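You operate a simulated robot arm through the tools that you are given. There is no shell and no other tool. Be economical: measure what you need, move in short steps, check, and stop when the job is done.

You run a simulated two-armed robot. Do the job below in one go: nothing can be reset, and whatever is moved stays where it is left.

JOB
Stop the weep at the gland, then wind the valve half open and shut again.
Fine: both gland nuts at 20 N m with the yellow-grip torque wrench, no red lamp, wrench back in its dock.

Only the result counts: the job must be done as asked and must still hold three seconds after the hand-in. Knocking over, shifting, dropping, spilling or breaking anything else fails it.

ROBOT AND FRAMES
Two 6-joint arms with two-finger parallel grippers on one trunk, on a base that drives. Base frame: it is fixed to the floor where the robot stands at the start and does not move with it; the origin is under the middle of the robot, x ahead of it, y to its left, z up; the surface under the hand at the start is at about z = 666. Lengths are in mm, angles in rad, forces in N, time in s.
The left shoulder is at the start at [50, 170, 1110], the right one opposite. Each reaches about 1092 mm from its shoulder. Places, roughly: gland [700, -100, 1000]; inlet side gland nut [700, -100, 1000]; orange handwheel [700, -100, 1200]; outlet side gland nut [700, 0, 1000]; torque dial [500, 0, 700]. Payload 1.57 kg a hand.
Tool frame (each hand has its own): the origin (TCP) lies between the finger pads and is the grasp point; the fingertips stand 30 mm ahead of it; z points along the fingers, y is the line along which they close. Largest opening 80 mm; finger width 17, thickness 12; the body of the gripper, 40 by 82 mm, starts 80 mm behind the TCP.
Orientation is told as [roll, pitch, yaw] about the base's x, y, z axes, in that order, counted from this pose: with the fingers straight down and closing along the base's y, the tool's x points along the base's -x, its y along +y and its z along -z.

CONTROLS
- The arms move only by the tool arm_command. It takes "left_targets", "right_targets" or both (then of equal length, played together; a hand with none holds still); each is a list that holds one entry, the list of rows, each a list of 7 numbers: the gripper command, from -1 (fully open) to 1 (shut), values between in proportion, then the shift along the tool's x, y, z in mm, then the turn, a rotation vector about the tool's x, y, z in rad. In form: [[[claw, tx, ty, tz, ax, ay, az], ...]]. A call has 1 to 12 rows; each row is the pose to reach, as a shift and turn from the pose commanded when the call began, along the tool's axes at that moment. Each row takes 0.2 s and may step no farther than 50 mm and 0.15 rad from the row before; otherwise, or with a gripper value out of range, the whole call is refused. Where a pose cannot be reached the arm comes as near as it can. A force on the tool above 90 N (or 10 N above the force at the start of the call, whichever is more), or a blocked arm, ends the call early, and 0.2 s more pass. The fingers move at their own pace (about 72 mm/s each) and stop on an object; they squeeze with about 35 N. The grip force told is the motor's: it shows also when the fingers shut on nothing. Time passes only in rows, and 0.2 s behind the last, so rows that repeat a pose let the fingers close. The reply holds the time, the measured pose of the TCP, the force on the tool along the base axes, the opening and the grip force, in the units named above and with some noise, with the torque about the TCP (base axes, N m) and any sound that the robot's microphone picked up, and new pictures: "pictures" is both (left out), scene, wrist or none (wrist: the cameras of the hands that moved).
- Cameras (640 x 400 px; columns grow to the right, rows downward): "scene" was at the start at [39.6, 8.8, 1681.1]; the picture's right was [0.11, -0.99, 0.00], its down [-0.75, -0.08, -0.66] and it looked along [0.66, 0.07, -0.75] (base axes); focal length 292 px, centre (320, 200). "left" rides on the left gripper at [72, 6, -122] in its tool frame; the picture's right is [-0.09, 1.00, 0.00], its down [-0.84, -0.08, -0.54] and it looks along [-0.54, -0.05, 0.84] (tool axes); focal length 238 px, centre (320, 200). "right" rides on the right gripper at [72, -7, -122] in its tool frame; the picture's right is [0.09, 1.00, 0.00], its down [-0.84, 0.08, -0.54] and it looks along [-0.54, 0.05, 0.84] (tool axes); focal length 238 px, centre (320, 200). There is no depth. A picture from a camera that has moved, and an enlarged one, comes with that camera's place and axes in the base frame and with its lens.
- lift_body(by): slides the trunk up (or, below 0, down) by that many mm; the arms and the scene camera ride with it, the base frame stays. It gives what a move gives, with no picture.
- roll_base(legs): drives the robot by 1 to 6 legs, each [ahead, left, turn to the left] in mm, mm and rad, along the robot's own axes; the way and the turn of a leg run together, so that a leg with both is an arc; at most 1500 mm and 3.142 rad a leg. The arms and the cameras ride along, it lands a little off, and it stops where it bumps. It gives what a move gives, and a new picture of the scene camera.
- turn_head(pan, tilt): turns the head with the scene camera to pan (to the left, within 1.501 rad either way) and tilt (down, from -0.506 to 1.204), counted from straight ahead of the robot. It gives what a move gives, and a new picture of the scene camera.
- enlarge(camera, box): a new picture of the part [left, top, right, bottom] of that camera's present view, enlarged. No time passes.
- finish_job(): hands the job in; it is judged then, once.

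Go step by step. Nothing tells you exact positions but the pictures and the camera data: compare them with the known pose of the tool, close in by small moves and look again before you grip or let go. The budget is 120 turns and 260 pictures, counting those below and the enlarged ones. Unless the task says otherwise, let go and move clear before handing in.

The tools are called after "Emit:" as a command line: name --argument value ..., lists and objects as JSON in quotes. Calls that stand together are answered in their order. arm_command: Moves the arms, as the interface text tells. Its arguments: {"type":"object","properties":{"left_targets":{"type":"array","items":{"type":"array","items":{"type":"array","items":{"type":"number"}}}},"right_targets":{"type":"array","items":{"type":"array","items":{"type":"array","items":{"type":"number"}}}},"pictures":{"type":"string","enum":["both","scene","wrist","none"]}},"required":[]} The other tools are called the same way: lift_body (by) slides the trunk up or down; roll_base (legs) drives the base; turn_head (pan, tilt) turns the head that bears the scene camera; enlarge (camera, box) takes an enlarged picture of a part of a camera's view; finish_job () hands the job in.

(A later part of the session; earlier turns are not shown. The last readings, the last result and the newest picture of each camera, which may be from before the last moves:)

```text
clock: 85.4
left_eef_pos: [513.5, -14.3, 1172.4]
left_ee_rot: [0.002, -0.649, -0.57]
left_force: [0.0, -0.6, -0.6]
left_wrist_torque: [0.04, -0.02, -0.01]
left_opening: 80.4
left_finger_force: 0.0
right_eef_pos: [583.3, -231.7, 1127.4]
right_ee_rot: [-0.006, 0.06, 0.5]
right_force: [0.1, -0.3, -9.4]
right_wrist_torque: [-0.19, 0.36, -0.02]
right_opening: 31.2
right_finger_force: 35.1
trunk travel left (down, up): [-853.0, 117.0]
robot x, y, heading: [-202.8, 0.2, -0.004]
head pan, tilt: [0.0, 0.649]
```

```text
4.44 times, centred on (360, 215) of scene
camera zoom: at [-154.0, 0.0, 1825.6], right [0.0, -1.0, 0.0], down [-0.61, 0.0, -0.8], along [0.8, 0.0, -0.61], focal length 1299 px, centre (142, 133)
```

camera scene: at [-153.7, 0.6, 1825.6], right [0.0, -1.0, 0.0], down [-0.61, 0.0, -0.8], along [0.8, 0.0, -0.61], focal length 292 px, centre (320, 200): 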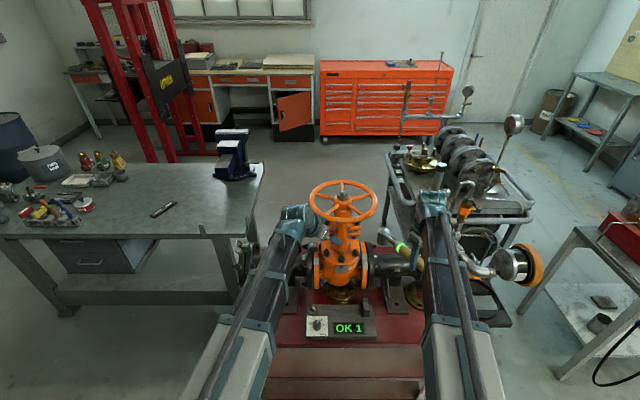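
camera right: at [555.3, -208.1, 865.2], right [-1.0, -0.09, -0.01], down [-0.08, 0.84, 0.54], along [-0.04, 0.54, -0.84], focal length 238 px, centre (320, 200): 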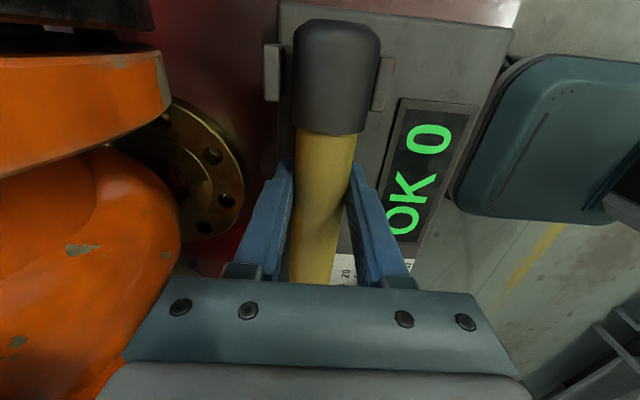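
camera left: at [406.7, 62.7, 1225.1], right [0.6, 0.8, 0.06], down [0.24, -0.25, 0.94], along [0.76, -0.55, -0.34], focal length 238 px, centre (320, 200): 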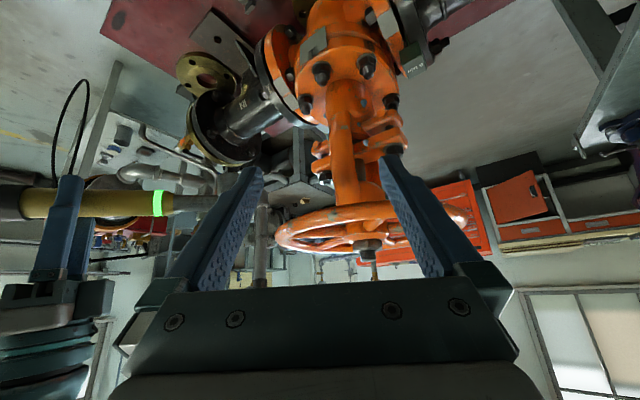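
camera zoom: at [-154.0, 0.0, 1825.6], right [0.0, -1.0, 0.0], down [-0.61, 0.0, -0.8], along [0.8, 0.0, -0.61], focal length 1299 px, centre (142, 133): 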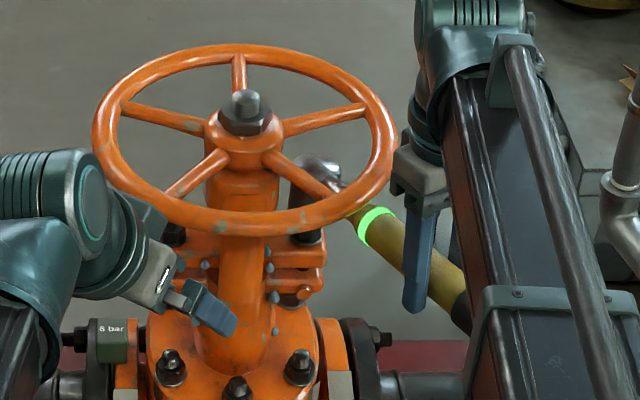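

Alignment is within about 1-2 mm on both axes. I nudge slightly and lower onto the nut.

Emit:
arm_command --right_targets '[[[1, -1.1, -0.6, 0, 0, 0, 0], [1, -1.1, -0.6, 0, 0, 0, 0]]]' --pictures "none"

Emit:
lift_body --by -14

Emit:
lift_body --by -4

Emit:
enlarge --camera "left" --box '[270, 130, 370, 200]'

```text
clock: 86.0
left_eef_pos: [513.1, -14.9, 1171.7]
left_ee_rot: [-0.001, -0.649, -0.57]
left_force: [1.0, 0.3, -0.2]
left_wrist_torque: [-0.04, 0.03, -0.01]
left_opening: 80.0
left_finger_force: 0.1
right_eef_pos: [583.7, -230.6, 1127.6]
right_ee_rot: [-0.006, 0.061, 0.501]
right_force: [-0.1, -0.5, -9.5]
right_wrist_torque: [-0.21, 0.35, -0.01]
right_opening: 31.4
right_finger_force: 34.9
trunk travel left (down, up): [-853.0, 117.0]
robot x, y, heading: [-206.6, 1.4, 0.001]
head pan, tilt: [0.0, 0.649]
```

```text
clock: 86.6
left_eef_pos: [513.4, -13.9, 1158.4]
left_ee_rot: [0.001, -0.651, -0.572]
left_force: [0.2, 0.2, -0.3]
left_wrist_torque: [0.0, 0.01, -0.01]
left_opening: 80.0
left_finger_force: 0.0
right_eef_pos: [584.6, -230.7, 1114.0]
right_ee_rot: [-0.009, 0.061, 0.501]
right_force: [-0.3, 0.8, -9.4]
right_wrist_torque: [-0.2, 0.35, -0.02]
right_opening: 31.4
right_finger_force: 34.6
trunk travel left (down, up): [-839.0, 131.0]
robot x, y, heading: [-204.7, 1.4, 0.001]
head pan, tilt: [0.0, 0.649]
```

```text
clock: 87.2
left_eef_pos: [514.0, -13.2, 1154.6]
left_ee_rot: [-0.001, -0.65, -0.57]
left_force: [-0.3, 0.2, -0.2]
left_wrist_torque: [-0.02, -0.04, -0.01]
left_opening: 79.9
left_finger_force: 0.0
right_eef_pos: [585.1, -230.4, 1108.8]
right_ee_rot: [-0.006, 0.062, 0.5]
right_force: [-0.5, -0.3, -9.6]
right_wrist_torque: [-0.19, 0.35, 0.01]
right_opening: 31.3
right_finger_force: 34.9
trunk travel left (down, up): [-835.0, 135.0]
robot x, y, heading: [-201.4, -1.0, 0.004]
head pan, tilt: [0.0, 0.649]
```

```text
5.71 times, centred on (320, 165) of left
camera zoom: at [406.8, 62.7, 1207.1], right [0.6, 0.8, 0.06], down [0.24, -0.25, 0.94], along [0.76, -0.55, -0.34], focal length 1362 px, centre (320, 400)
```

zoom: 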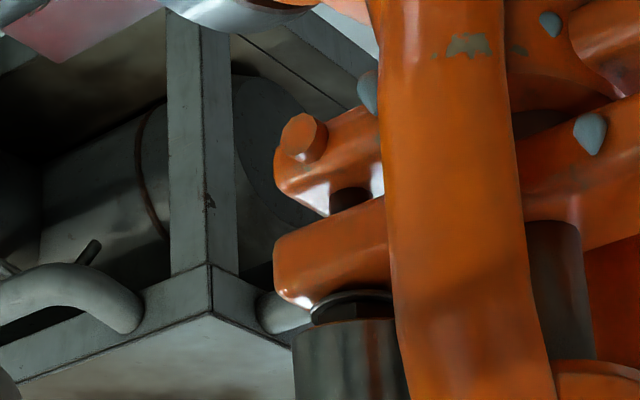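

It is dropping on without resistance. I seat it fully, ratchet back and take a tightening stroke.

Emit:
lift_body --by -6.5

Emit:
arm_command --right_targets '[[[1, -1, -18.5, 0, 0.007, 0, -0.1125], [1, -4.2, -36.8, 0, 0.013, 0, -0.225], [1, -9.3, -54.6, 0, 0.02, 0, -0.3375], [1, -16.4, -71.8, 0, 0.027, 0, -0.45], [1, -16.4, -71.8, 0, 0.027, 0, -0.45]]]' --pictures "none"

Emit:
arm_command --right_targets '[[[1, -0.5, 12.4, 0, -0.005, 0, 0.075], [1, -1.9, 24.7, 0, -0.009, 0, 0.15], [1, -4.2, 36.8, 0, -0.013, 0, 0.225], [1, -7.4, 48.8, 0, -0.018, 0, 0.3], [1, -11.5, 60.4, 0, -0.022, 0, 0.375], [1, -16.4, 71.8, 0, -0.027, 0, 0.45], [1, -22.2, 82.7, 0, -0.032, 0, 0.525], [1, -28.8, 93.2, 0, -0.036, 0, 0.6], [1, -36.2, 103.1, 0, -0.04, 0, 0.675], [1, -44.3, 112.5, 0, -0.045, 0, 0.75], [1, -53, 121.2, 0, -0.05, 0, 0.825], [1, -62.4, 129.3, 0, -0.054, 0, 0.9]]]' --pictures "scene"

```text
clock: 87.7
left_eef_pos: [513.5, -13.7, 1147.6]
left_ee_rot: [-0.001, -0.65, -0.571]
left_force: [-0.1, -0.5, -1.0]
left_wrist_torque: [0.03, 0.02, 0.0]
left_opening: 80.3
left_finger_force: 0.1
right_eef_pos: [584.5, -229.0, 1102.3]
right_ee_rot: [-0.005, 0.06, 0.503]
right_force: [-1.2, 0.0, -9.6]
right_wrist_torque: [-0.13, 0.41, 0.17]
right_opening: 31.6
right_finger_force: 35.0
trunk travel left (down, up): [-829.0, 141.0]
robot x, y, heading: [-205.2, -2.2, -0.003]
head pan, tilt: [0.0, 0.649]
```

```text
clock: 88.9
left_eef_pos: [513.5, -14.1, 1147.4]
left_ee_rot: [-0.001, -0.65, -0.569]
left_force: [0.5, -0.1, 0.0]
left_wrist_torque: [0.01, -0.03, -0.01]
left_opening: 80.1
left_finger_force: 0.1
right_eef_pos: [634.4, -285.2, 1103.7]
right_ee_rot: [-0.006, 0.064, 0.954]
right_force: [1.3, 2.8, -6.8]
right_wrist_torque: [0.2, -0.24, -0.07]
right_opening: 31.3
right_finger_force: 34.6
trunk travel left (down, up): [-829.0, 141.0]
robot x, y, heading: [-202.7, 0.3, -0.004]
head pan, tilt: [0.0, 0.649]
```

```text
clock: 91.5
left_eef_pos: [513.1, -13.6, 1148.1]
left_ee_rot: [0.0, -0.65, -0.57]
left_force: [-0.3, 0.0, -0.8]
left_wrist_torque: [0.0, 0.0, -0.01]
left_opening: 80.1
left_finger_force: 0.0
right_eef_pos: [563.2, -159.9, 1104.0]
right_ee_rot: [-0.007, 0.059, 0.049]
right_force: [-3.3, -0.4, -9.8]
right_wrist_torque: [-0.05, 0.6, -0.13]
right_opening: 31.5
right_finger_force: 34.8
right hand out of reach, approached as far as the arm can: row 8, 9, 10, 11, 12
trunk travel left (down, up): [-829.0, 141.0]
robot x, y, heading: [-201.8, 0.1, 0.005]
head pan, tilt: [0.0, 0.649]
camera scene: at [-154.1, 0.1, 1801.1], right [0.0, -1.0, 0.0], down [-0.6, 0.0, -0.8], along [0.8, 0.0, -0.6], focal length 292 px, centre (320, 200)
```

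scene: 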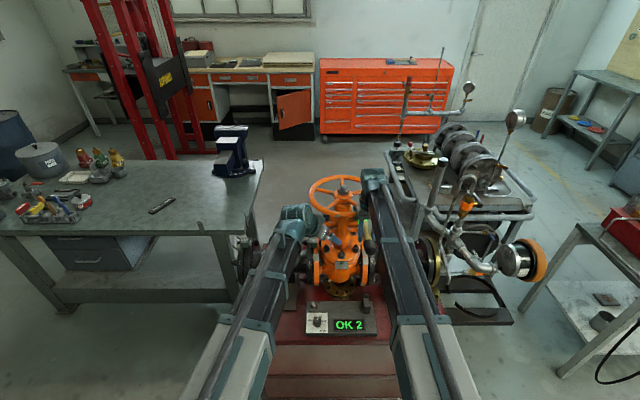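

The display now reads OK 2: both nuts done. I lift off, withdraw the wrench, and park the left hand aside.

Emit:
lift_body --by 25

Emit:
arm_command --right_targets '[[[1, 45, 0, 2.7, 0, 0, 0], [1, 90, 0, 5.4, 0, 0, 0], [1, 135, 0, 8.1, 0, 0, 0], [1, 160, 0, 9.6, 0, 0, 0]]]' --pictures "none"

Emit:
arm_command --left_targets '[[[-1, 25.8, 31.1, -19.6, -0.049, 0, -0.065], [-1, 51.7, 62.3, -39.3, -0.0986, 0, -0.13], [-1, 77.5, 93.4, -58.9, -0.148, 0, -0.195], [-1, 103.3, 124.6, -78.6, -0.197, 0, -0.259], [-1, 129.1, 155.7, -98.2, -0.246, 0, -0.324], [-1, 155, 186.9, -117.9, -0.296, 0, -0.389], [-1, 180.8, 218, -137.5, -0.345, 0, -0.454], [-1, 180.8, 218, -137.5, -0.345, 0, -0.454]]]' --pictures "both"

Emit:
enlarge --camera "scene" --box '[290, 170, 420, 350]'

```text
clock: 92.2
left_eef_pos: [514.7, -13.5, 1172.1]
left_ee_rot: [0.001, -0.647, -0.57]
left_force: [-0.7, -0.1, -0.3]
left_wrist_torque: [-0.02, 0.02, -0.01]
left_opening: 79.7
left_finger_force: 0.0
right_eef_pos: [565.7, -158.9, 1128.4]
right_ee_rot: [-0.007, 0.057, 0.052]
right_force: [-0.3, 0.2, -9.5]
right_wrist_torque: [-0.02, 0.43, -0.01]
right_opening: 31.3
right_finger_force: 35.2
trunk travel left (down, up): [-854.0, 116.0]
robot x, y, heading: [-204.6, 1.8, -0.002]
head pan, tilt: [0.0, 0.649]
```

```text
clock: 93.2
left_eef_pos: [513.9, -14.1, 1172.9]
left_ee_rot: [-0.001, -0.65, -0.571]
left_force: [-1.2, -0.5, 0.4]
left_wrist_torque: [-0.02, -0.02, -0.03]
left_opening: 80.2
left_finger_force: 0.0
right_eef_pos: [405.0, -166.9, 1128.6]
right_ee_rot: [-0.008, 0.058, 0.052]
right_force: [-0.2, 0.4, -9.0]
right_wrist_torque: [-0.02, 0.41, 0.04]
right_opening: 31.3
right_finger_force: 34.9
trunk travel left (down, up): [-854.0, 116.0]
robot x, y, heading: [-204.7, 1.5, 0.008]
head pan, tilt: [0.0, 0.649]
```

```text
clock: 95.0
left_eef_pos: [439.9, 291.4, 1173.4]
left_ee_rot: [0.002, -0.649, 0.0]
left_force: [-0.2, -0.4, -1.1]
left_wrist_torque: [0.03, 0.01, -0.02]
left_opening: 79.9
left_finger_force: 0.1
right_eef_pos: [404.7, -168.1, 1129.3]
right_ee_rot: [-0.006, 0.056, 0.049]
right_force: [0.5, -0.1, -9.4]
right_wrist_torque: [-0.02, 0.41, 0.03]
right_opening: 31.3
right_finger_force: 35.0
trunk travel left (down, up): [-854.0, 116.0]
robot x, y, heading: [-204.8, 1.2, 0.003]
head pan, tilt: [0.0, 0.649]
camera scene: at [-153.8, -0.2, 1826.1], right [0.0, -1.0, 0.0], down [-0.61, 0.0, -0.8], along [0.8, 0.0, -0.61], focal length 292 px, centre (320, 200)
camera left: at [308.3, 297.9, 1225.8], right [0.07, 1.0, 0.06], down [0.34, -0.08, 0.94], along [0.94, -0.05, -0.34], focal length 238 px, centre (320, 200)
```

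scene: 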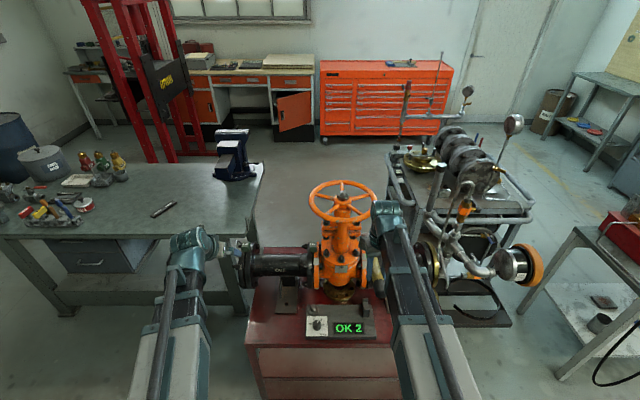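
left: 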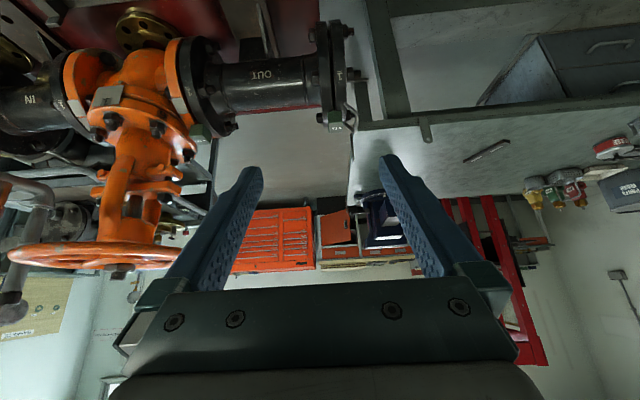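

```text
2.22 times, centred on (355, 260) of scene
camera zoom: at [-153.8, -0.2, 1826.1], right [0.0, -1.0, 0.0], down [-0.61, 0.0, -0.8], along [0.8, 0.0, -0.61], focal length 650 px, centre (242, 67)
```

zoom: 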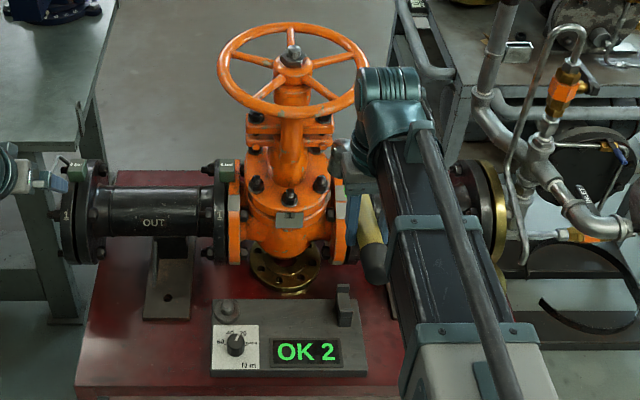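

OK 2 stands, and the drips look gone. I swing the wrench back to point left and lower toward dock height.

Emit:
arm_command --right_targets '[[[1, 0, 3, 0, 0.008, 0, -0.138], [1, 0, 6, 0, 0.017, 0, -0.276], [1, 0, 9, 0, 0.025, 0, -0.414], [1, 0, 12, 0, 0.033, 0, -0.552], [1, 0, 15, 0, 0.041, 0, -0.69], [1, 0, 18, 0, 0.05, 0, -0.828], [1, 0, 21, 0, 0.058, 0, -0.966], [1, 1, 24, 0, 0.066, 0, -1.104], [1, 1, 27, 0, 0.075, 0, -1.242], [1, 1, 30, 0, 0.083, 0, -1.38], [1, 1.4, 32, 0, 0.091, 0, -1.517]]]' --pictures "none"

Emit:
lift_body --by -306

Emit:
turn_head --pan 0.0 --tilt 0.75

Emit:
enlarge --camera "left" --box '[0, 0, 640, 400]'

```text
clock: 97.4
left_eef_pos: [440.0, 290.7, 1173.3]
left_ee_rot: [0.002, -0.65, -0.003]
left_force: [-1.3, 0.0, 0.1]
left_wrist_torque: [0.0, 0.05, 0.0]
left_opening: 80.2
left_finger_force: 0.1
right_eef_pos: [402.9, -135.7, 1128.4]
right_ee_rot: [-0.003, 0.067, 1.574]
right_force: [0.3, 0.0, -9.4]
right_wrist_torque: [-0.44, -0.01, -0.02]
right_opening: 31.3
right_finger_force: 34.9
trunk travel left (down, up): [-854.0, 116.0]
robot x, y, heading: [-200.7, 1.0, 0.003]
head pan, tilt: [0.0, 0.649]
```

```text
clock: 100.5
left_eef_pos: [439.3, 290.6, 867.9]
left_ee_rot: [0.002, -0.649, -0.001]
left_force: [-1.1, -0.7, 0.1]
left_wrist_torque: [0.0, 0.0, 0.05]
left_opening: 79.8
left_finger_force: 0.1
right_eef_pos: [401.2, -136.2, 824.2]
right_ee_rot: [-0.002, 0.066, 1.571]
right_force: [0.0, 0.0, -9.3]
right_wrist_torque: [-0.38, -0.01, -0.01]
right_opening: 31.6
right_finger_force: 34.2
trunk travel left (down, up): [-548.0, 422.0]
robot x, y, heading: [-200.8, 0.7, -0.003]
head pan, tilt: [0.0, 0.649]
```

```text
clock: 101.1
left_eef_pos: [438.4, 291.1, 866.5]
left_ee_rot: [0.001, -0.649, -0.001]
left_force: [0.4, 0.9, -1.3]
left_wrist_torque: [-0.01, 0.0, -0.01]
left_opening: 80.0
left_finger_force: 0.1
right_eef_pos: [401.5, -136.2, 823.4]
right_ee_rot: [-0.003, 0.067, 1.573]
right_force: [0.5, 0.0, -8.9]
right_wrist_torque: [-0.4, 0.0, -0.03]
right_opening: 31.6
right_finger_force: 35.1
trunk travel left (down, up): [-548.0, 422.0]
robot x, y, heading: [-202.7, -5.4, 0.003]
head pan, tilt: [0.0, 0.75]
camera scene: at [-158.1, 0.3, 1511.5], right [0.0, -1.0, 0.0], down [-0.68, 0.0, -0.73], along [0.73, 0.0, -0.68], focal length 292 px, centre (320, 200)
```

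scene: 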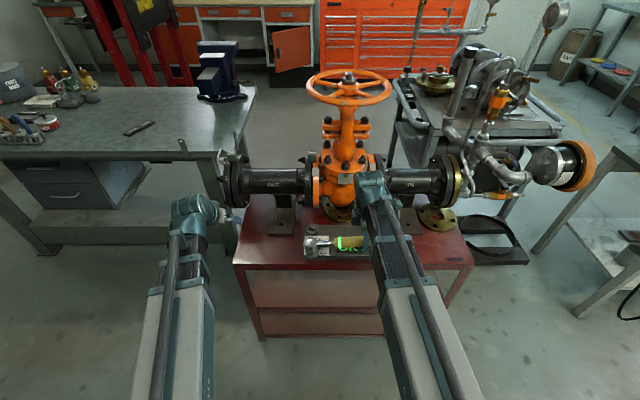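

```text
1.00 times, centred on (320, 200) of left (not enlarged: the box is as wide or as high as the picture)
camera zoom: at [308.1, 297.9, 919.8], right [0.07, 1.0, 0.06], down [0.34, -0.08, 0.94], along [0.94, -0.05, -0.34], focal length 238 px, centre (320, 200)
```

zoom: 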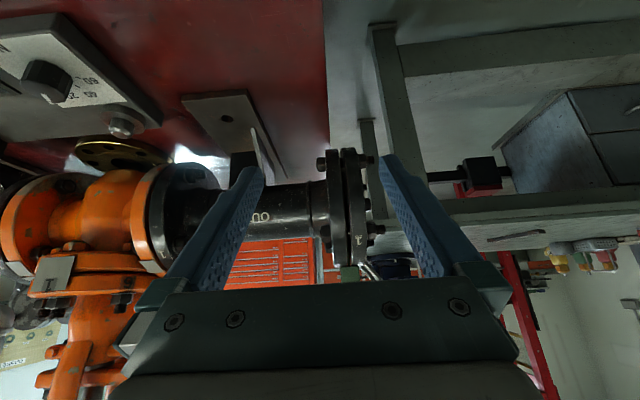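

Now I move over the dock at the same pose as when I lifted the wrench out, with the head set as it was then, for a direct picture comparison.

Emit:
arm_command --right_targets '[[[1, 0, -50, 0, 0, 0, 0], [1, 0, -100, 0, 0, 0, 0], [1, 0, -149.5, 0, 0, 0, 0], [1, 0, -149.5, 0, 0, 0, 0]]]' --pictures "none"

Emit:
turn_head --pan -0.1 --tilt 0.6

Emit:
enlarge --camera "scene" --box '[270, 170, 430, 310]'

Emit:
enlarge --camera "right" --box '[0, 0, 640, 400]'

Emit:
enlarge --camera "left" --box '[0, 50, 240, 200]'

```text
clock: 102.1
left_eef_pos: [439.4, 290.3, 866.3]
left_ee_rot: [0.001, -0.648, -0.002]
left_force: [-0.9, -0.1, 0.1]
left_wrist_torque: [0.04, 0.0, 0.02]
left_opening: 79.9
left_finger_force: 0.1
right_eef_pos: [550.4, -138.4, 822.2]
right_ee_rot: [0.0, 0.066, 1.571]
right_force: [-0.3, -1.0, -9.3]
right_wrist_torque: [-0.41, -0.01, -0.01]
right_opening: 31.2
right_finger_force: 35.1
trunk travel left (down, up): [-548.0, 422.0]
robot x, y, heading: [-200.6, -1.0, -0.003]
head pan, tilt: [0.0, 0.75]
```

```text
clock: 102.8
left_eef_pos: [440.2, 291.0, 867.1]
left_ee_rot: [0.003, -0.649, -0.003]
left_force: [0.4, 0.7, -0.6]
left_wrist_torque: [0.02, 0.03, 0.01]
left_opening: 80.0
left_finger_force: 0.2
right_eef_pos: [550.0, -138.4, 822.1]
right_ee_rot: [-0.003, 0.068, 1.572]
right_force: [-0.9, 0.7, -9.3]
right_wrist_torque: [-0.45, 0.05, -0.02]
right_opening: 31.2
right_finger_force: 34.6
trunk travel left (down, up): [-548.0, 422.0]
robot x, y, heading: [-200.3, 0.6, 0.005]
head pan, tilt: [-0.099, 0.6]
camera scene: at [-152.8, -8.4, 1524.3], right [-0.1, -1.0, 0.0], down [-0.56, 0.06, -0.82], along [0.82, -0.08, -0.57], focal length 292 px, centre (320, 200)
```

scene: 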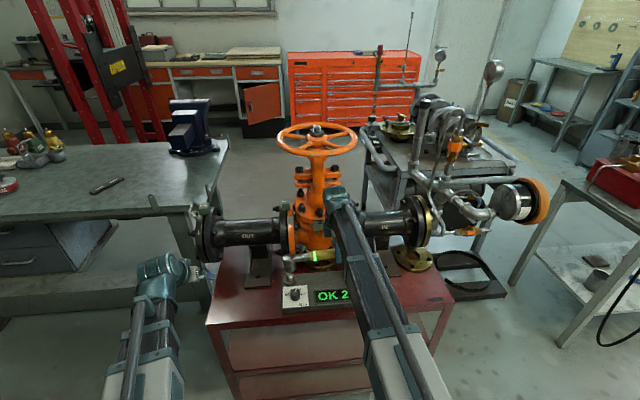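

```text
2.86 times, centred on (350, 240) of scene
camera zoom: at [-152.8, -8.4, 1524.3], right [-0.1, -1.0, 0.0], down [-0.56, 0.06, -0.82], along [0.82, -0.08, -0.57], focal length 835 px, centre (234, 86)
```

zoom: 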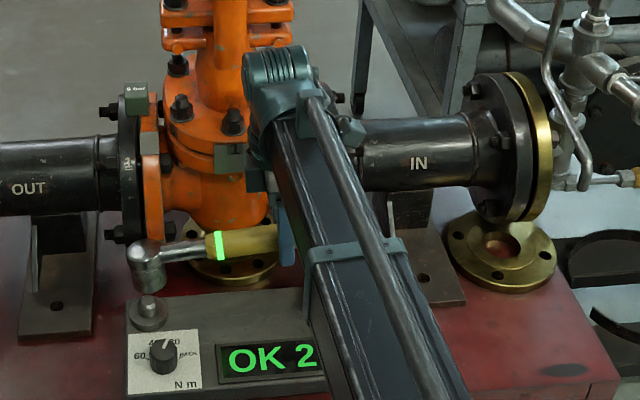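

```text
1.00 times, centred on (320, 200) of right (not enlarged: the box is as wide or as high as the picture)
camera zoom: at [555.5, -202.3, 949.4], right [-1.0, -0.09, 0.0], down [-0.08, 0.87, 0.48], along [-0.05, 0.48, -0.87], focal length 238 px, centre (320, 200)
```

zoom: 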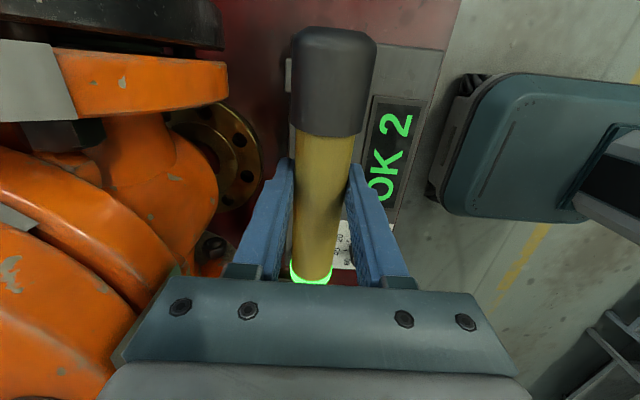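

```text
2.67 times, centred on (120, 125) of left
camera zoom: at [308.3, 297.9, 919.7], right [0.07, 1.0, 0.06], down [0.34, -0.08, 0.94], along [0.94, -0.05, -0.34], focal length 636 px, centre (853, 400)
```

zoom: 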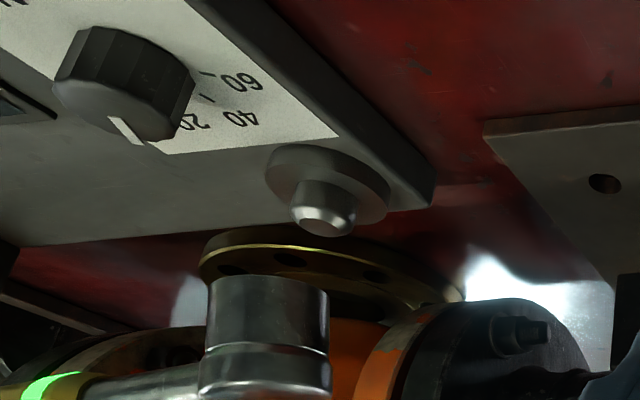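

The socket hangs above the peg. I zoom in to judge tilt and the exact offset.

Emit:
enlarge --camera "left" --box '[0, 95, 140, 205]'

Emit:
enlarge --camera "scene" --box '[300, 240, 380, 300]'

```text
3.64 times, centred on (70, 150) of left
camera zoom: at [308.3, 297.9, 919.7], right [0.07, 1.0, 0.06], down [0.34, -0.08, 0.94], along [0.94, -0.05, -0.34], focal length 867 px, centre (1229, 382)
```

zoom: 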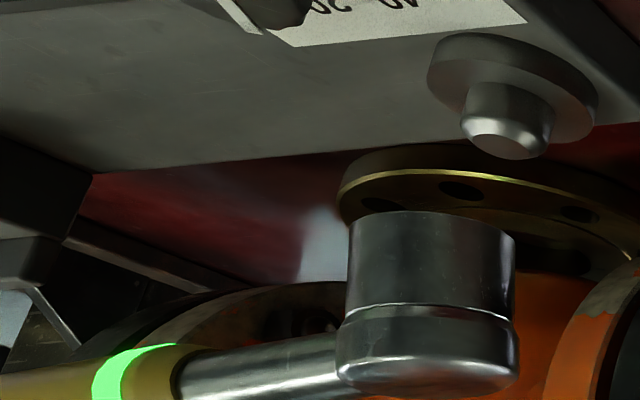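

```text
6.67 times, centred on (340, 270) of scene
camera zoom: at [-152.8, -8.4, 1524.3], right [-0.1, -1.0, 0.0], down [-0.56, 0.06, -0.82], along [0.82, -0.08, -0.57], focal length 1949 px, centre (187, -267)
```

zoom: 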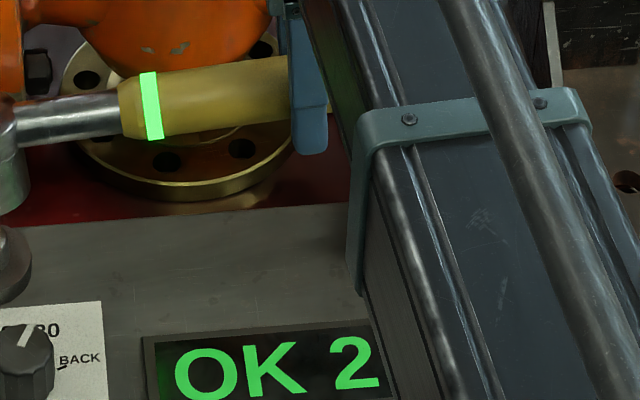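

The wrench has drooped head-down by about 0.11 rad in the grip. I level it by pitching the tool back and compare with the lift-out picture again.

Emit:
arm_command --right_targets '[[[1, 0, 0, 0, 0, -0.055, 0], [1, 0, 0, 0, 0, -0.11, 0], [1, 0, 0, 0, 0, -0.11, 0], [1, 0, 0, 0, 0, -0.11, 0]]]' --pictures "none"

Emit:
enlarge --camera "left" --box '[0, 95, 140, 205]'

Emit:
enlarge --camera "scene" --box '[270, 170, 430, 310]'

```text
clock: 103.8
left_eef_pos: [438.7, 291.1, 866.9]
left_ee_rot: [0.001, -0.65, -0.002]
left_force: [-0.3, -0.9, 0.1]
left_wrist_torque: [-0.01, -0.01, -0.02]
left_opening: 80.2
left_finger_force: 0.1
right_eef_pos: [551.4, -136.3, 822.0]
right_ee_rot: [-0.002, -0.047, 1.572]
right_force: [1.2, 0.6, -9.5]
right_wrist_torque: [-0.43, 0.0, 0.0]
right_opening: 31.4
right_finger_force: 35.5
trunk travel left (down, up): [-548.0, 422.0]
robot x, y, heading: [-204.8, -1.4, -0.004]
head pan, tilt: [-0.099, 0.6]
```

```text
3.64 times, centred on (70, 150) of left
camera zoom: at [308.2, 297.9, 919.7], right [0.07, 1.0, 0.06], down [0.34, -0.08, 0.94], along [0.94, -0.05, -0.34], focal length 867 px, centre (1229, 382)
```

zoom: 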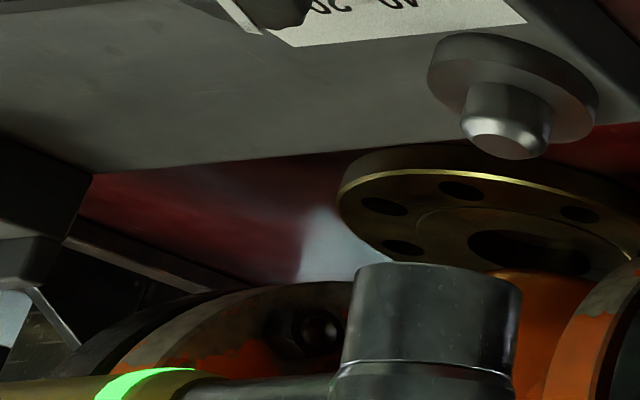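

```text
2.86 times, centred on (350, 240) of scene
camera zoom: at [-152.8, -8.4, 1524.3], right [-0.1, -0.99, 0.0], down [-0.56, 0.06, -0.82], along [0.82, -0.08, -0.57], focal length 835 px, centre (234, 86)
```

zoom: 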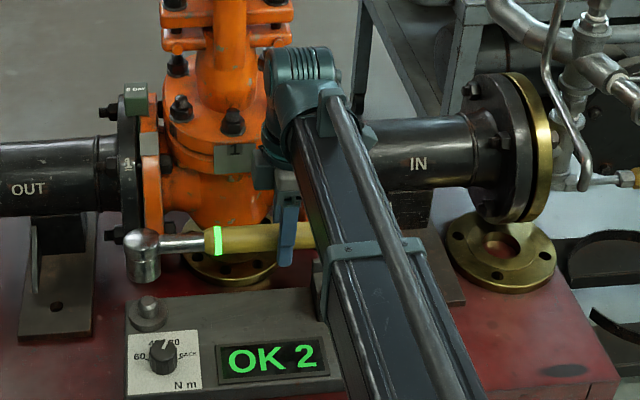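

The wrench now looks level and matches the lift-out picture. I lower to just above the peg and compare.

Emit:
lift_body --by -50

Emit:
enlarge --camera "scene" --box '[270, 210, 370, 280]'

Emit:
enlarge --camera "left" --box '[0, 95, 140, 205]'

Emit:
enlarge --camera "right" --box '[220, 0, 420, 125]'

```text
clock: 104.8
left_eef_pos: [439.3, 289.8, 817.0]
left_ee_rot: [0.0, -0.651, -0.002]
left_force: [-0.1, -0.6, -0.4]
left_wrist_torque: [0.0, 0.01, 0.0]
left_opening: 80.1
left_finger_force: 0.1
right_eef_pos: [551.6, -136.7, 772.4]
right_ee_rot: [-0.002, -0.044, 1.572]
right_force: [1.0, -0.2, -9.3]
right_wrist_torque: [-0.42, 0.0, -0.01]
right_opening: 31.3
right_finger_force: 35.2
trunk travel left (down, up): [-498.0, 472.0]
robot x, y, heading: [-203.2, 0.3, 0.004]
head pan, tilt: [-0.099, 0.6]
```

```text
5.71 times, centred on (320, 245) of scene
camera zoom: at [-153.0, -8.5, 1474.4], right [-0.1, -0.99, 0.0], down [-0.56, 0.06, -0.82], along [0.82, -0.08, -0.57], focal length 1670 px, centre (320, -57)
```

zoom: 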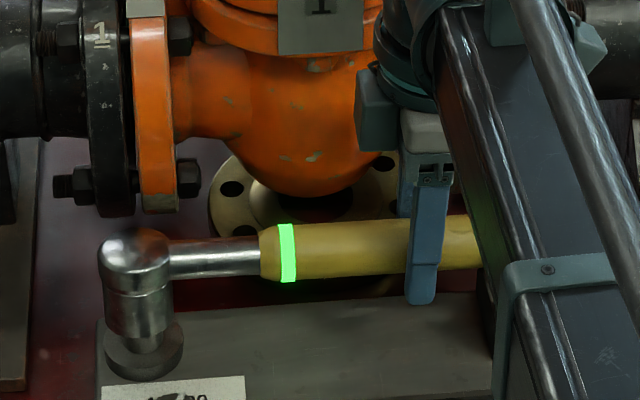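

```text
3.64 times, centred on (70, 150) of left
camera zoom: at [308.1, 297.9, 869.8], right [0.07, 1.0, 0.06], down [0.34, -0.08, 0.94], along [0.94, -0.05, -0.34], focal length 867 px, centre (1229, 382)
```

zoom: 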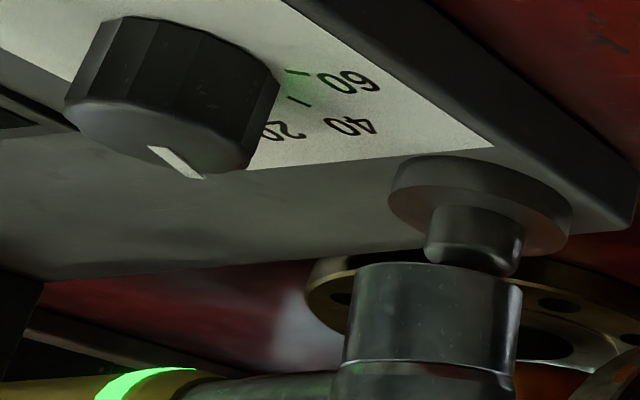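

```text
3.20 times, centred on (320, 62) of right
camera zoom: at [556.0, -215.0, 891.5], right [-1.0, -0.09, -0.01], down [-0.08, 0.81, 0.58], along [-0.05, 0.58, -0.82], focal length 763 px, centre (320, 640)
```

zoom: 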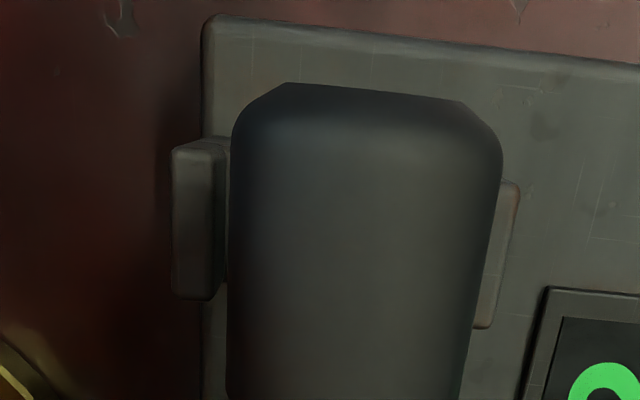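

Cross-checking both cameras, the socket is about 6 mm short in x — the wrench is yawed slightly in the grip. I turn the tool -0.036 rad to align and recheck.

Emit:
arm_command --right_targets '[[[1, 0, 0, 0, 0, 0, 0.036], [1, 0, 0, 0, 0, 0, 0.036]]]' --pictures "none"

Emit:
enlarge --camera "left" --box '[0, 95, 140, 205]'

Emit:
enlarge --camera "scene" --box '[270, 230, 334, 280]'

```text
clock: 105.4
left_eef_pos: [439.1, 290.9, 817.2]
left_ee_rot: [0.003, -0.649, -0.002]
left_force: [0.8, 0.2, -0.6]
left_wrist_torque: [0.06, -0.01, -0.03]
left_opening: 80.2
left_finger_force: 0.2
right_eef_pos: [551.3, -136.4, 772.8]
right_ee_rot: [0.0, -0.044, 1.533]
right_force: [-0.2, 1.0, -9.9]
right_wrist_torque: [-0.45, 0.03, 0.02]
right_opening: 31.3
right_finger_force: 34.5
trunk travel left (down, up): [-498.0, 472.0]
robot x, y, heading: [-200.9, 2.3, 0.0]
head pan, tilt: [-0.099, 0.6]
```

```text
3.64 times, centred on (70, 150) of left
camera zoom: at [308.2, 297.9, 869.7], right [0.07, 1.0, 0.06], down [0.34, -0.08, 0.94], along [0.94, -0.05, -0.34], focal length 867 px, centre (1229, 382)
```

zoom: 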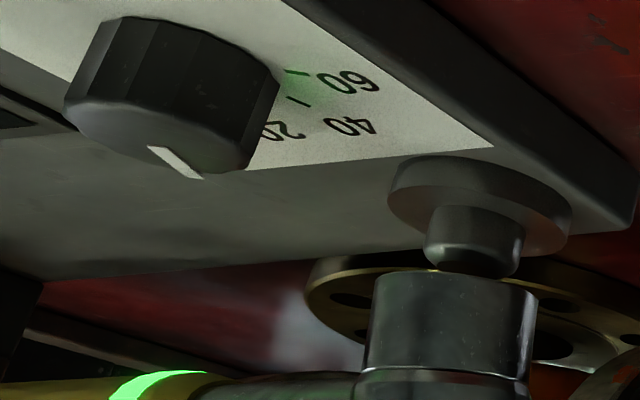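

```text
8.00 times, centred on (302, 255) of scene
camera zoom: at [-152.8, -8.4, 1474.3], right [-0.1, -0.99, 0.0], down [-0.56, 0.06, -0.82], along [0.82, -0.08, -0.57], focal length 2339 px, centre (464, -240)
```

zoom: 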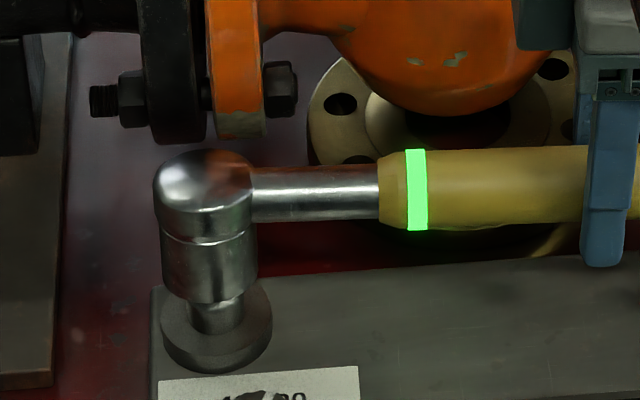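

Still about 4 mm short in x and 1.5 mm off in y. I make a small combined correction and lower a little.

Emit:
arm_command --right_targets '[[[1, 1.5, -1, 0, 0, 0, 0.02], [1, 1.5, -1, 0, 0, 0, 0.02]]]' --pictures "none"

Emit:
lift_body --by -7

Emit:
enlarge --camera "left" --box '[0, 95, 140, 205]'

Emit:
enlarge --camera "scene" --box '[270, 230, 334, 280]'

```text
clock: 106.0
left_eef_pos: [439.3, 290.9, 817.7]
left_ee_rot: [0.002, -0.649, -0.001]
left_force: [1.0, -0.4, 0.8]
left_wrist_torque: [-0.02, -0.02, 0.04]
left_opening: 79.8
left_finger_force: 0.0
right_eef_pos: [552.4, -138.2, 772.4]
right_ee_rot: [0.001, -0.043, 1.515]
right_force: [0.1, 0.1, -8.9]
right_wrist_torque: [-0.38, -0.01, 0.01]
right_opening: 31.5
right_finger_force: 35.2
trunk travel left (down, up): [-498.0, 472.0]
robot x, y, heading: [-203.1, -2.6, -0.001]
head pan, tilt: [-0.099, 0.6]
```

```text
clock: 106.5
left_eef_pos: [438.4, 291.0, 809.9]
left_ee_rot: [0.001, -0.649, -0.002]
left_force: [0.4, 0.2, -0.3]
left_wrist_torque: [-0.02, 0.0, -0.02]
left_opening: 79.8
left_finger_force: 0.1
right_eef_pos: [553.3, -138.5, 764.6]
right_ee_rot: [0.001, -0.044, 1.515]
right_force: [-0.4, 0.6, -8.7]
right_wrist_torque: [-0.44, 0.04, 0.0]
right_opening: 31.3
right_finger_force: 34.8
trunk travel left (down, up): [-491.0, 479.0]
robot x, y, heading: [-202.5, 0.2, 0.008]
head pan, tilt: [-0.099, 0.6]
```

```text
3.64 times, centred on (70, 150) of left
camera zoom: at [308.1, 297.9, 862.7], right [0.07, 1.0, 0.06], down [0.34, -0.08, 0.94], along [0.94, -0.05, -0.34], focal length 867 px, centre (1229, 382)
```

zoom: 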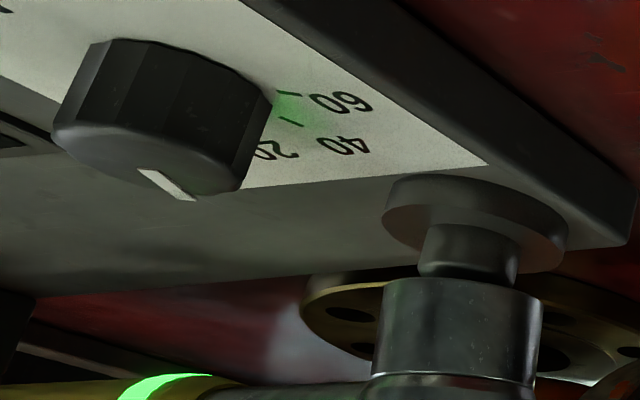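

```text
8.00 times, centred on (302, 255) of scene
camera zoom: at [-152.9, -8.4, 1467.3], right [-0.1, -0.99, 0.0], down [-0.56, 0.06, -0.82], along [0.82, -0.08, -0.57], focal length 2339 px, centre (464, -240)
```

zoom: 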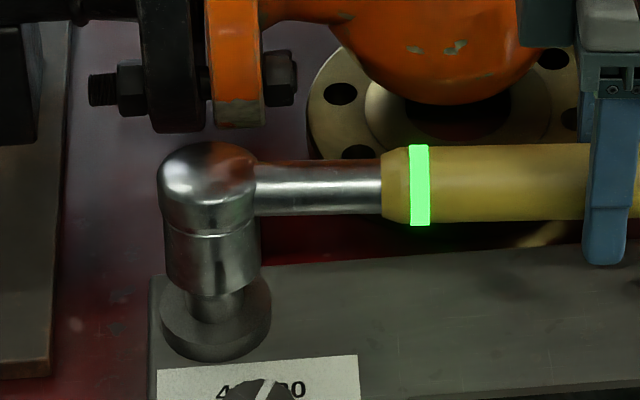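

Now the socket is aligned over the peg in both views. I lower in small steps.

Emit:
lift_body --by -6

Emit:
lift_body --by -5

Emit:
enlarge --camera "left" --box '[0, 95, 140, 205]'

Emit:
enlarge --camera "right" --box '[220, 0, 420, 125]'

```text
clock: 107.1
left_eef_pos: [439.3, 290.6, 804.5]
left_ee_rot: [0.002, -0.649, -0.002]
left_force: [0.0, -0.3, -0.2]
left_wrist_torque: [-0.05, 0.0, 0.0]
left_opening: 80.2
left_finger_force: 0.1
right_eef_pos: [552.0, -138.3, 757.9]
right_ee_rot: [0.0, -0.043, 1.515]
right_force: [0.2, 0.3, -10.1]
right_wrist_torque: [-0.44, 0.02, -0.02]
right_opening: 31.5
right_finger_force: 34.6
trunk travel left (down, up): [-485.0, 485.0]
robot x, y, heading: [-203.0, 2.0, 0.003]
head pan, tilt: [-0.099, 0.6]
```

```text
clock: 107.6
left_eef_pos: [439.0, 290.8, 799.3]
left_ee_rot: [0.002, -0.649, -0.001]
left_force: [-0.6, -0.6, 0.1]
left_wrist_torque: [-0.01, 0.01, 0.01]
left_opening: 80.1
left_finger_force: 0.1
right_eef_pos: [552.3, -138.9, 753.7]
right_ee_rot: [0.001, -0.042, 1.515]
right_force: [2.1, 0.1, -9.4]
right_wrist_torque: [-0.44, -0.01, 0.19]
right_opening: 31.5
right_finger_force: 35.4
trunk travel left (down, up): [-480.0, 490.0]
robot x, y, heading: [-201.3, -3.7, -0.001]
head pan, tilt: [-0.099, 0.6]
```

```text
3.64 times, centred on (70, 150) of left
camera zoom: at [308.3, 297.9, 851.6], right [0.07, 1.0, 0.06], down [0.34, -0.08, 0.94], along [0.94, -0.05, -0.34], focal length 867 px, centre (1229, 382)
```

zoom: 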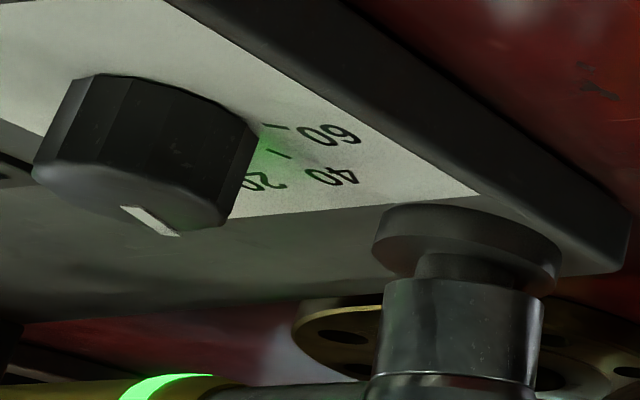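

```text
3.20 times, centred on (320, 62) of right
camera zoom: at [553.4, -216.6, 873.2], right [-1.0, -0.04, 0.0], down [-0.03, 0.82, 0.58], along [-0.02, 0.58, -0.82], focal length 763 px, centre (320, 640)
```

zoom: 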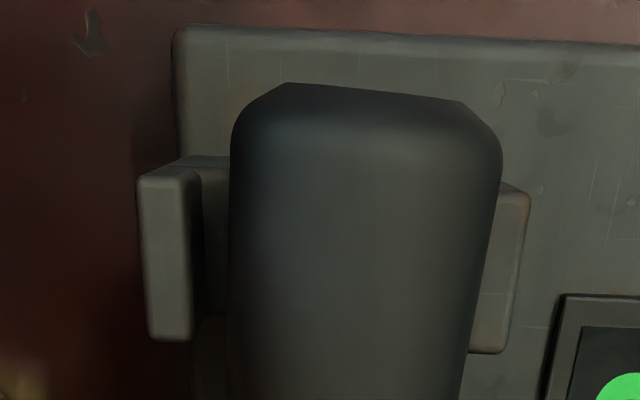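

The socket is entering the peg but the handle end looks off-centre in the cradle, so I want a view along the wrench axis. I bring the left camera round to look along -y.

Emit:
arm_command --left_targets '[[[-1, -7.9, -10.1, 6, 0.0864, 0, 0.1136], [-1, -15.8, -20.2, 12, 0.1727, 0, 0.2273], [-1, -23.7, -30.3, 18, 0.2591, 0, 0.3409], [-1, -31.6, -40.4, 24, 0.3455, 0, 0.4545], [-1, -39.5, -50.5, 30, 0.4318, 0, 0.5682], [-1, -47.4, -60.6, 36, 0.5182, 0, 0.6818], [-1, -55.3, -70.7, 42, 0.6045, 0, 0.7955], [-1, -63.2, -80.8, 48, 0.6909, 0, 0.9091], [-1, -71.1, -90.9, 54, 0.7773, 0, 1.0227], [-1, -79, -101, 60, 0.8636, 0, 1.1364], [-1, -86.8, -111, 65.9, 0.95, 0, 1.25], [-1, -86.8, -111, 65.9, 0.95, 0, 1.25]]]' --pictures "wrist"

Emit:
enlarge --camera "left" --box '[250, 120, 400, 230]'

```text
clock: 110.2
left_eef_pos: [548.6, 179.9, 798.8]
left_ee_rot: [0.001, -0.649, -1.572]
left_force: [0.2, 0.0, 0.3]
left_wrist_torque: [-0.02, -0.02, 0.0]
left_opening: 80.1
left_finger_force: 0.0
right_eef_pos: [552.0, -139.3, 753.4]
right_ee_rot: [0.0, -0.043, 1.517]
right_force: [4.1, 0.2, -9.3]
right_wrist_torque: [-0.44, 0.0, 0.3]
right_opening: 31.4
right_finger_force: 34.8
trunk travel left (down, up): [-480.0, 490.0]
robot x, y, heading: [-203.0, 2.9, -0.001]
head pan, tilt: [-0.099, 0.6]
camera left: at [555.1, 311.5, 851.2], right [1.0, -0.07, 0.06], down [-0.08, -0.34, 0.94], along [-0.05, -0.94, -0.34], focal length 238 px, centre (320, 200)
```

left: 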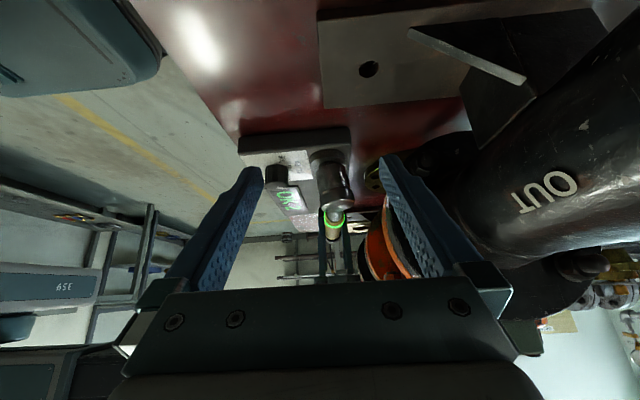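

```text
3.64 times, centred on (325, 175) of left
camera zoom: at [555.1, 311.5, 851.2], right [1.0, -0.07, 0.06], down [-0.08, -0.34, 0.94], along [-0.05, -0.94, -0.34], focal length 867 px, centre (302, 291)
```

zoom: 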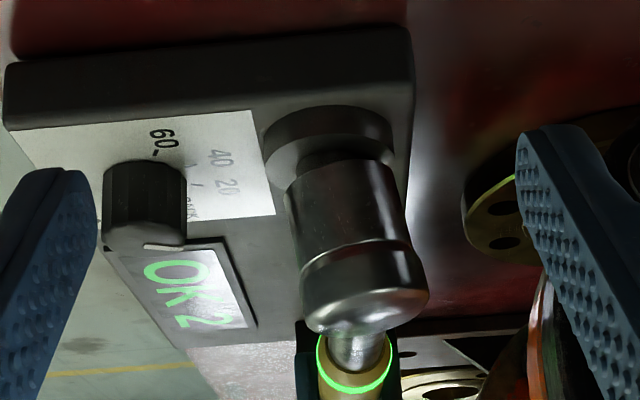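

The view shows the wrench rolled about its handle axis by ~0.12 rad (socket bottom toward -x). I lift clear, undo the yaw, and roll the tool to bring the socket upright.

Emit:
lift_body --by 16

Emit:
arm_command --right_targets '[[[1, 0, 0.6, 0, 0.06, 0, -0.028], [1, 0, 1.2, 0, 0.12, 0, -0.056], [1, 0, 1.2, 0, 0.12, 0, -0.056], [1, 0, 1.2, 0, 0.12, 0, -0.056]]]' --pictures "none"

Emit:
enlarge --camera "left" --box '[250, 120, 400, 230]'

Emit:
enlarge --camera "scene" --box '[270, 230, 334, 280]'

```text
clock: 110.8
left_eef_pos: [547.9, 179.3, 814.2]
left_ee_rot: [0.0, -0.65, -1.57]
left_force: [0.1, 0.3, 0.0]
left_wrist_torque: [0.01, -0.02, -0.01]
left_opening: 79.9
left_finger_force: 0.1
right_eef_pos: [552.8, -138.4, 770.0]
right_ee_rot: [0.002, -0.042, 1.516]
right_force: [-0.2, 0.1, -9.2]
right_wrist_torque: [-0.42, -0.01, -0.01]
right_opening: 31.4
right_finger_force: 34.6
trunk travel left (down, up): [-496.0, 474.0]
robot x, y, heading: [-207.6, -0.2, 0.0]
head pan, tilt: [-0.099, 0.6]
```

```text
clock: 111.8
left_eef_pos: [548.3, 179.5, 815.2]
left_ee_rot: [-0.001, -0.648, -1.571]
left_force: [0.2, -0.2, -0.5]
left_wrist_torque: [0.0, 0.03, 0.0]
left_opening: 80.0
left_finger_force: 0.1
right_eef_pos: [550.5, -137.0, 771.7]
right_ee_rot: [-0.122, -0.039, 1.569]
right_force: [0.9, 0.0, -9.9]
right_wrist_torque: [-0.44, 0.01, 0.0]
right_opening: 31.6
right_finger_force: 34.7
trunk travel left (down, up): [-496.0, 474.0]
robot x, y, heading: [-203.2, -0.4, 0.003]
head pan, tilt: [-0.099, 0.6]
```

```text
3.64 times, centred on (325, 175) of left
camera zoom: at [554.9, 311.5, 867.4], right [1.0, -0.07, 0.06], down [-0.08, -0.34, 0.94], along [-0.05, -0.94, -0.34], focal length 867 px, centre (302, 291)
```

zoom: 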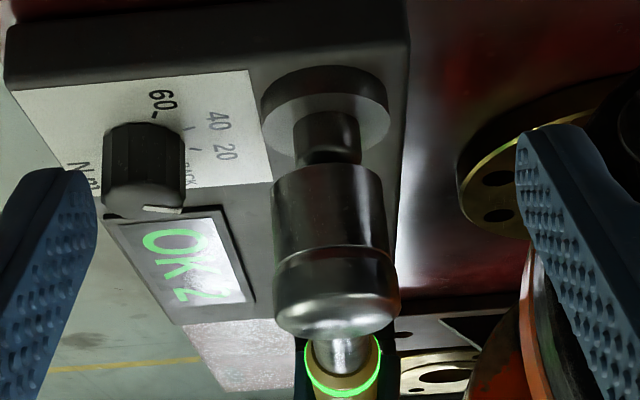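

```text
8.00 times, centred on (302, 255) of scene
camera zoom: at [-152.7, -8.4, 1472.3], right [-0.1, -0.99, 0.0], down [-0.56, 0.06, -0.82], along [0.82, -0.08, -0.57], focal length 2339 px, centre (464, -240)
```

zoom: 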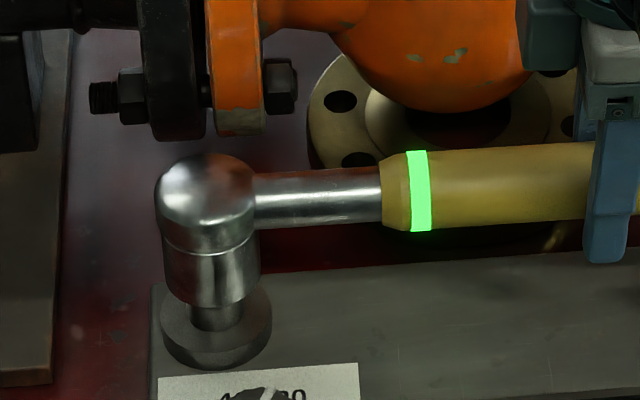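

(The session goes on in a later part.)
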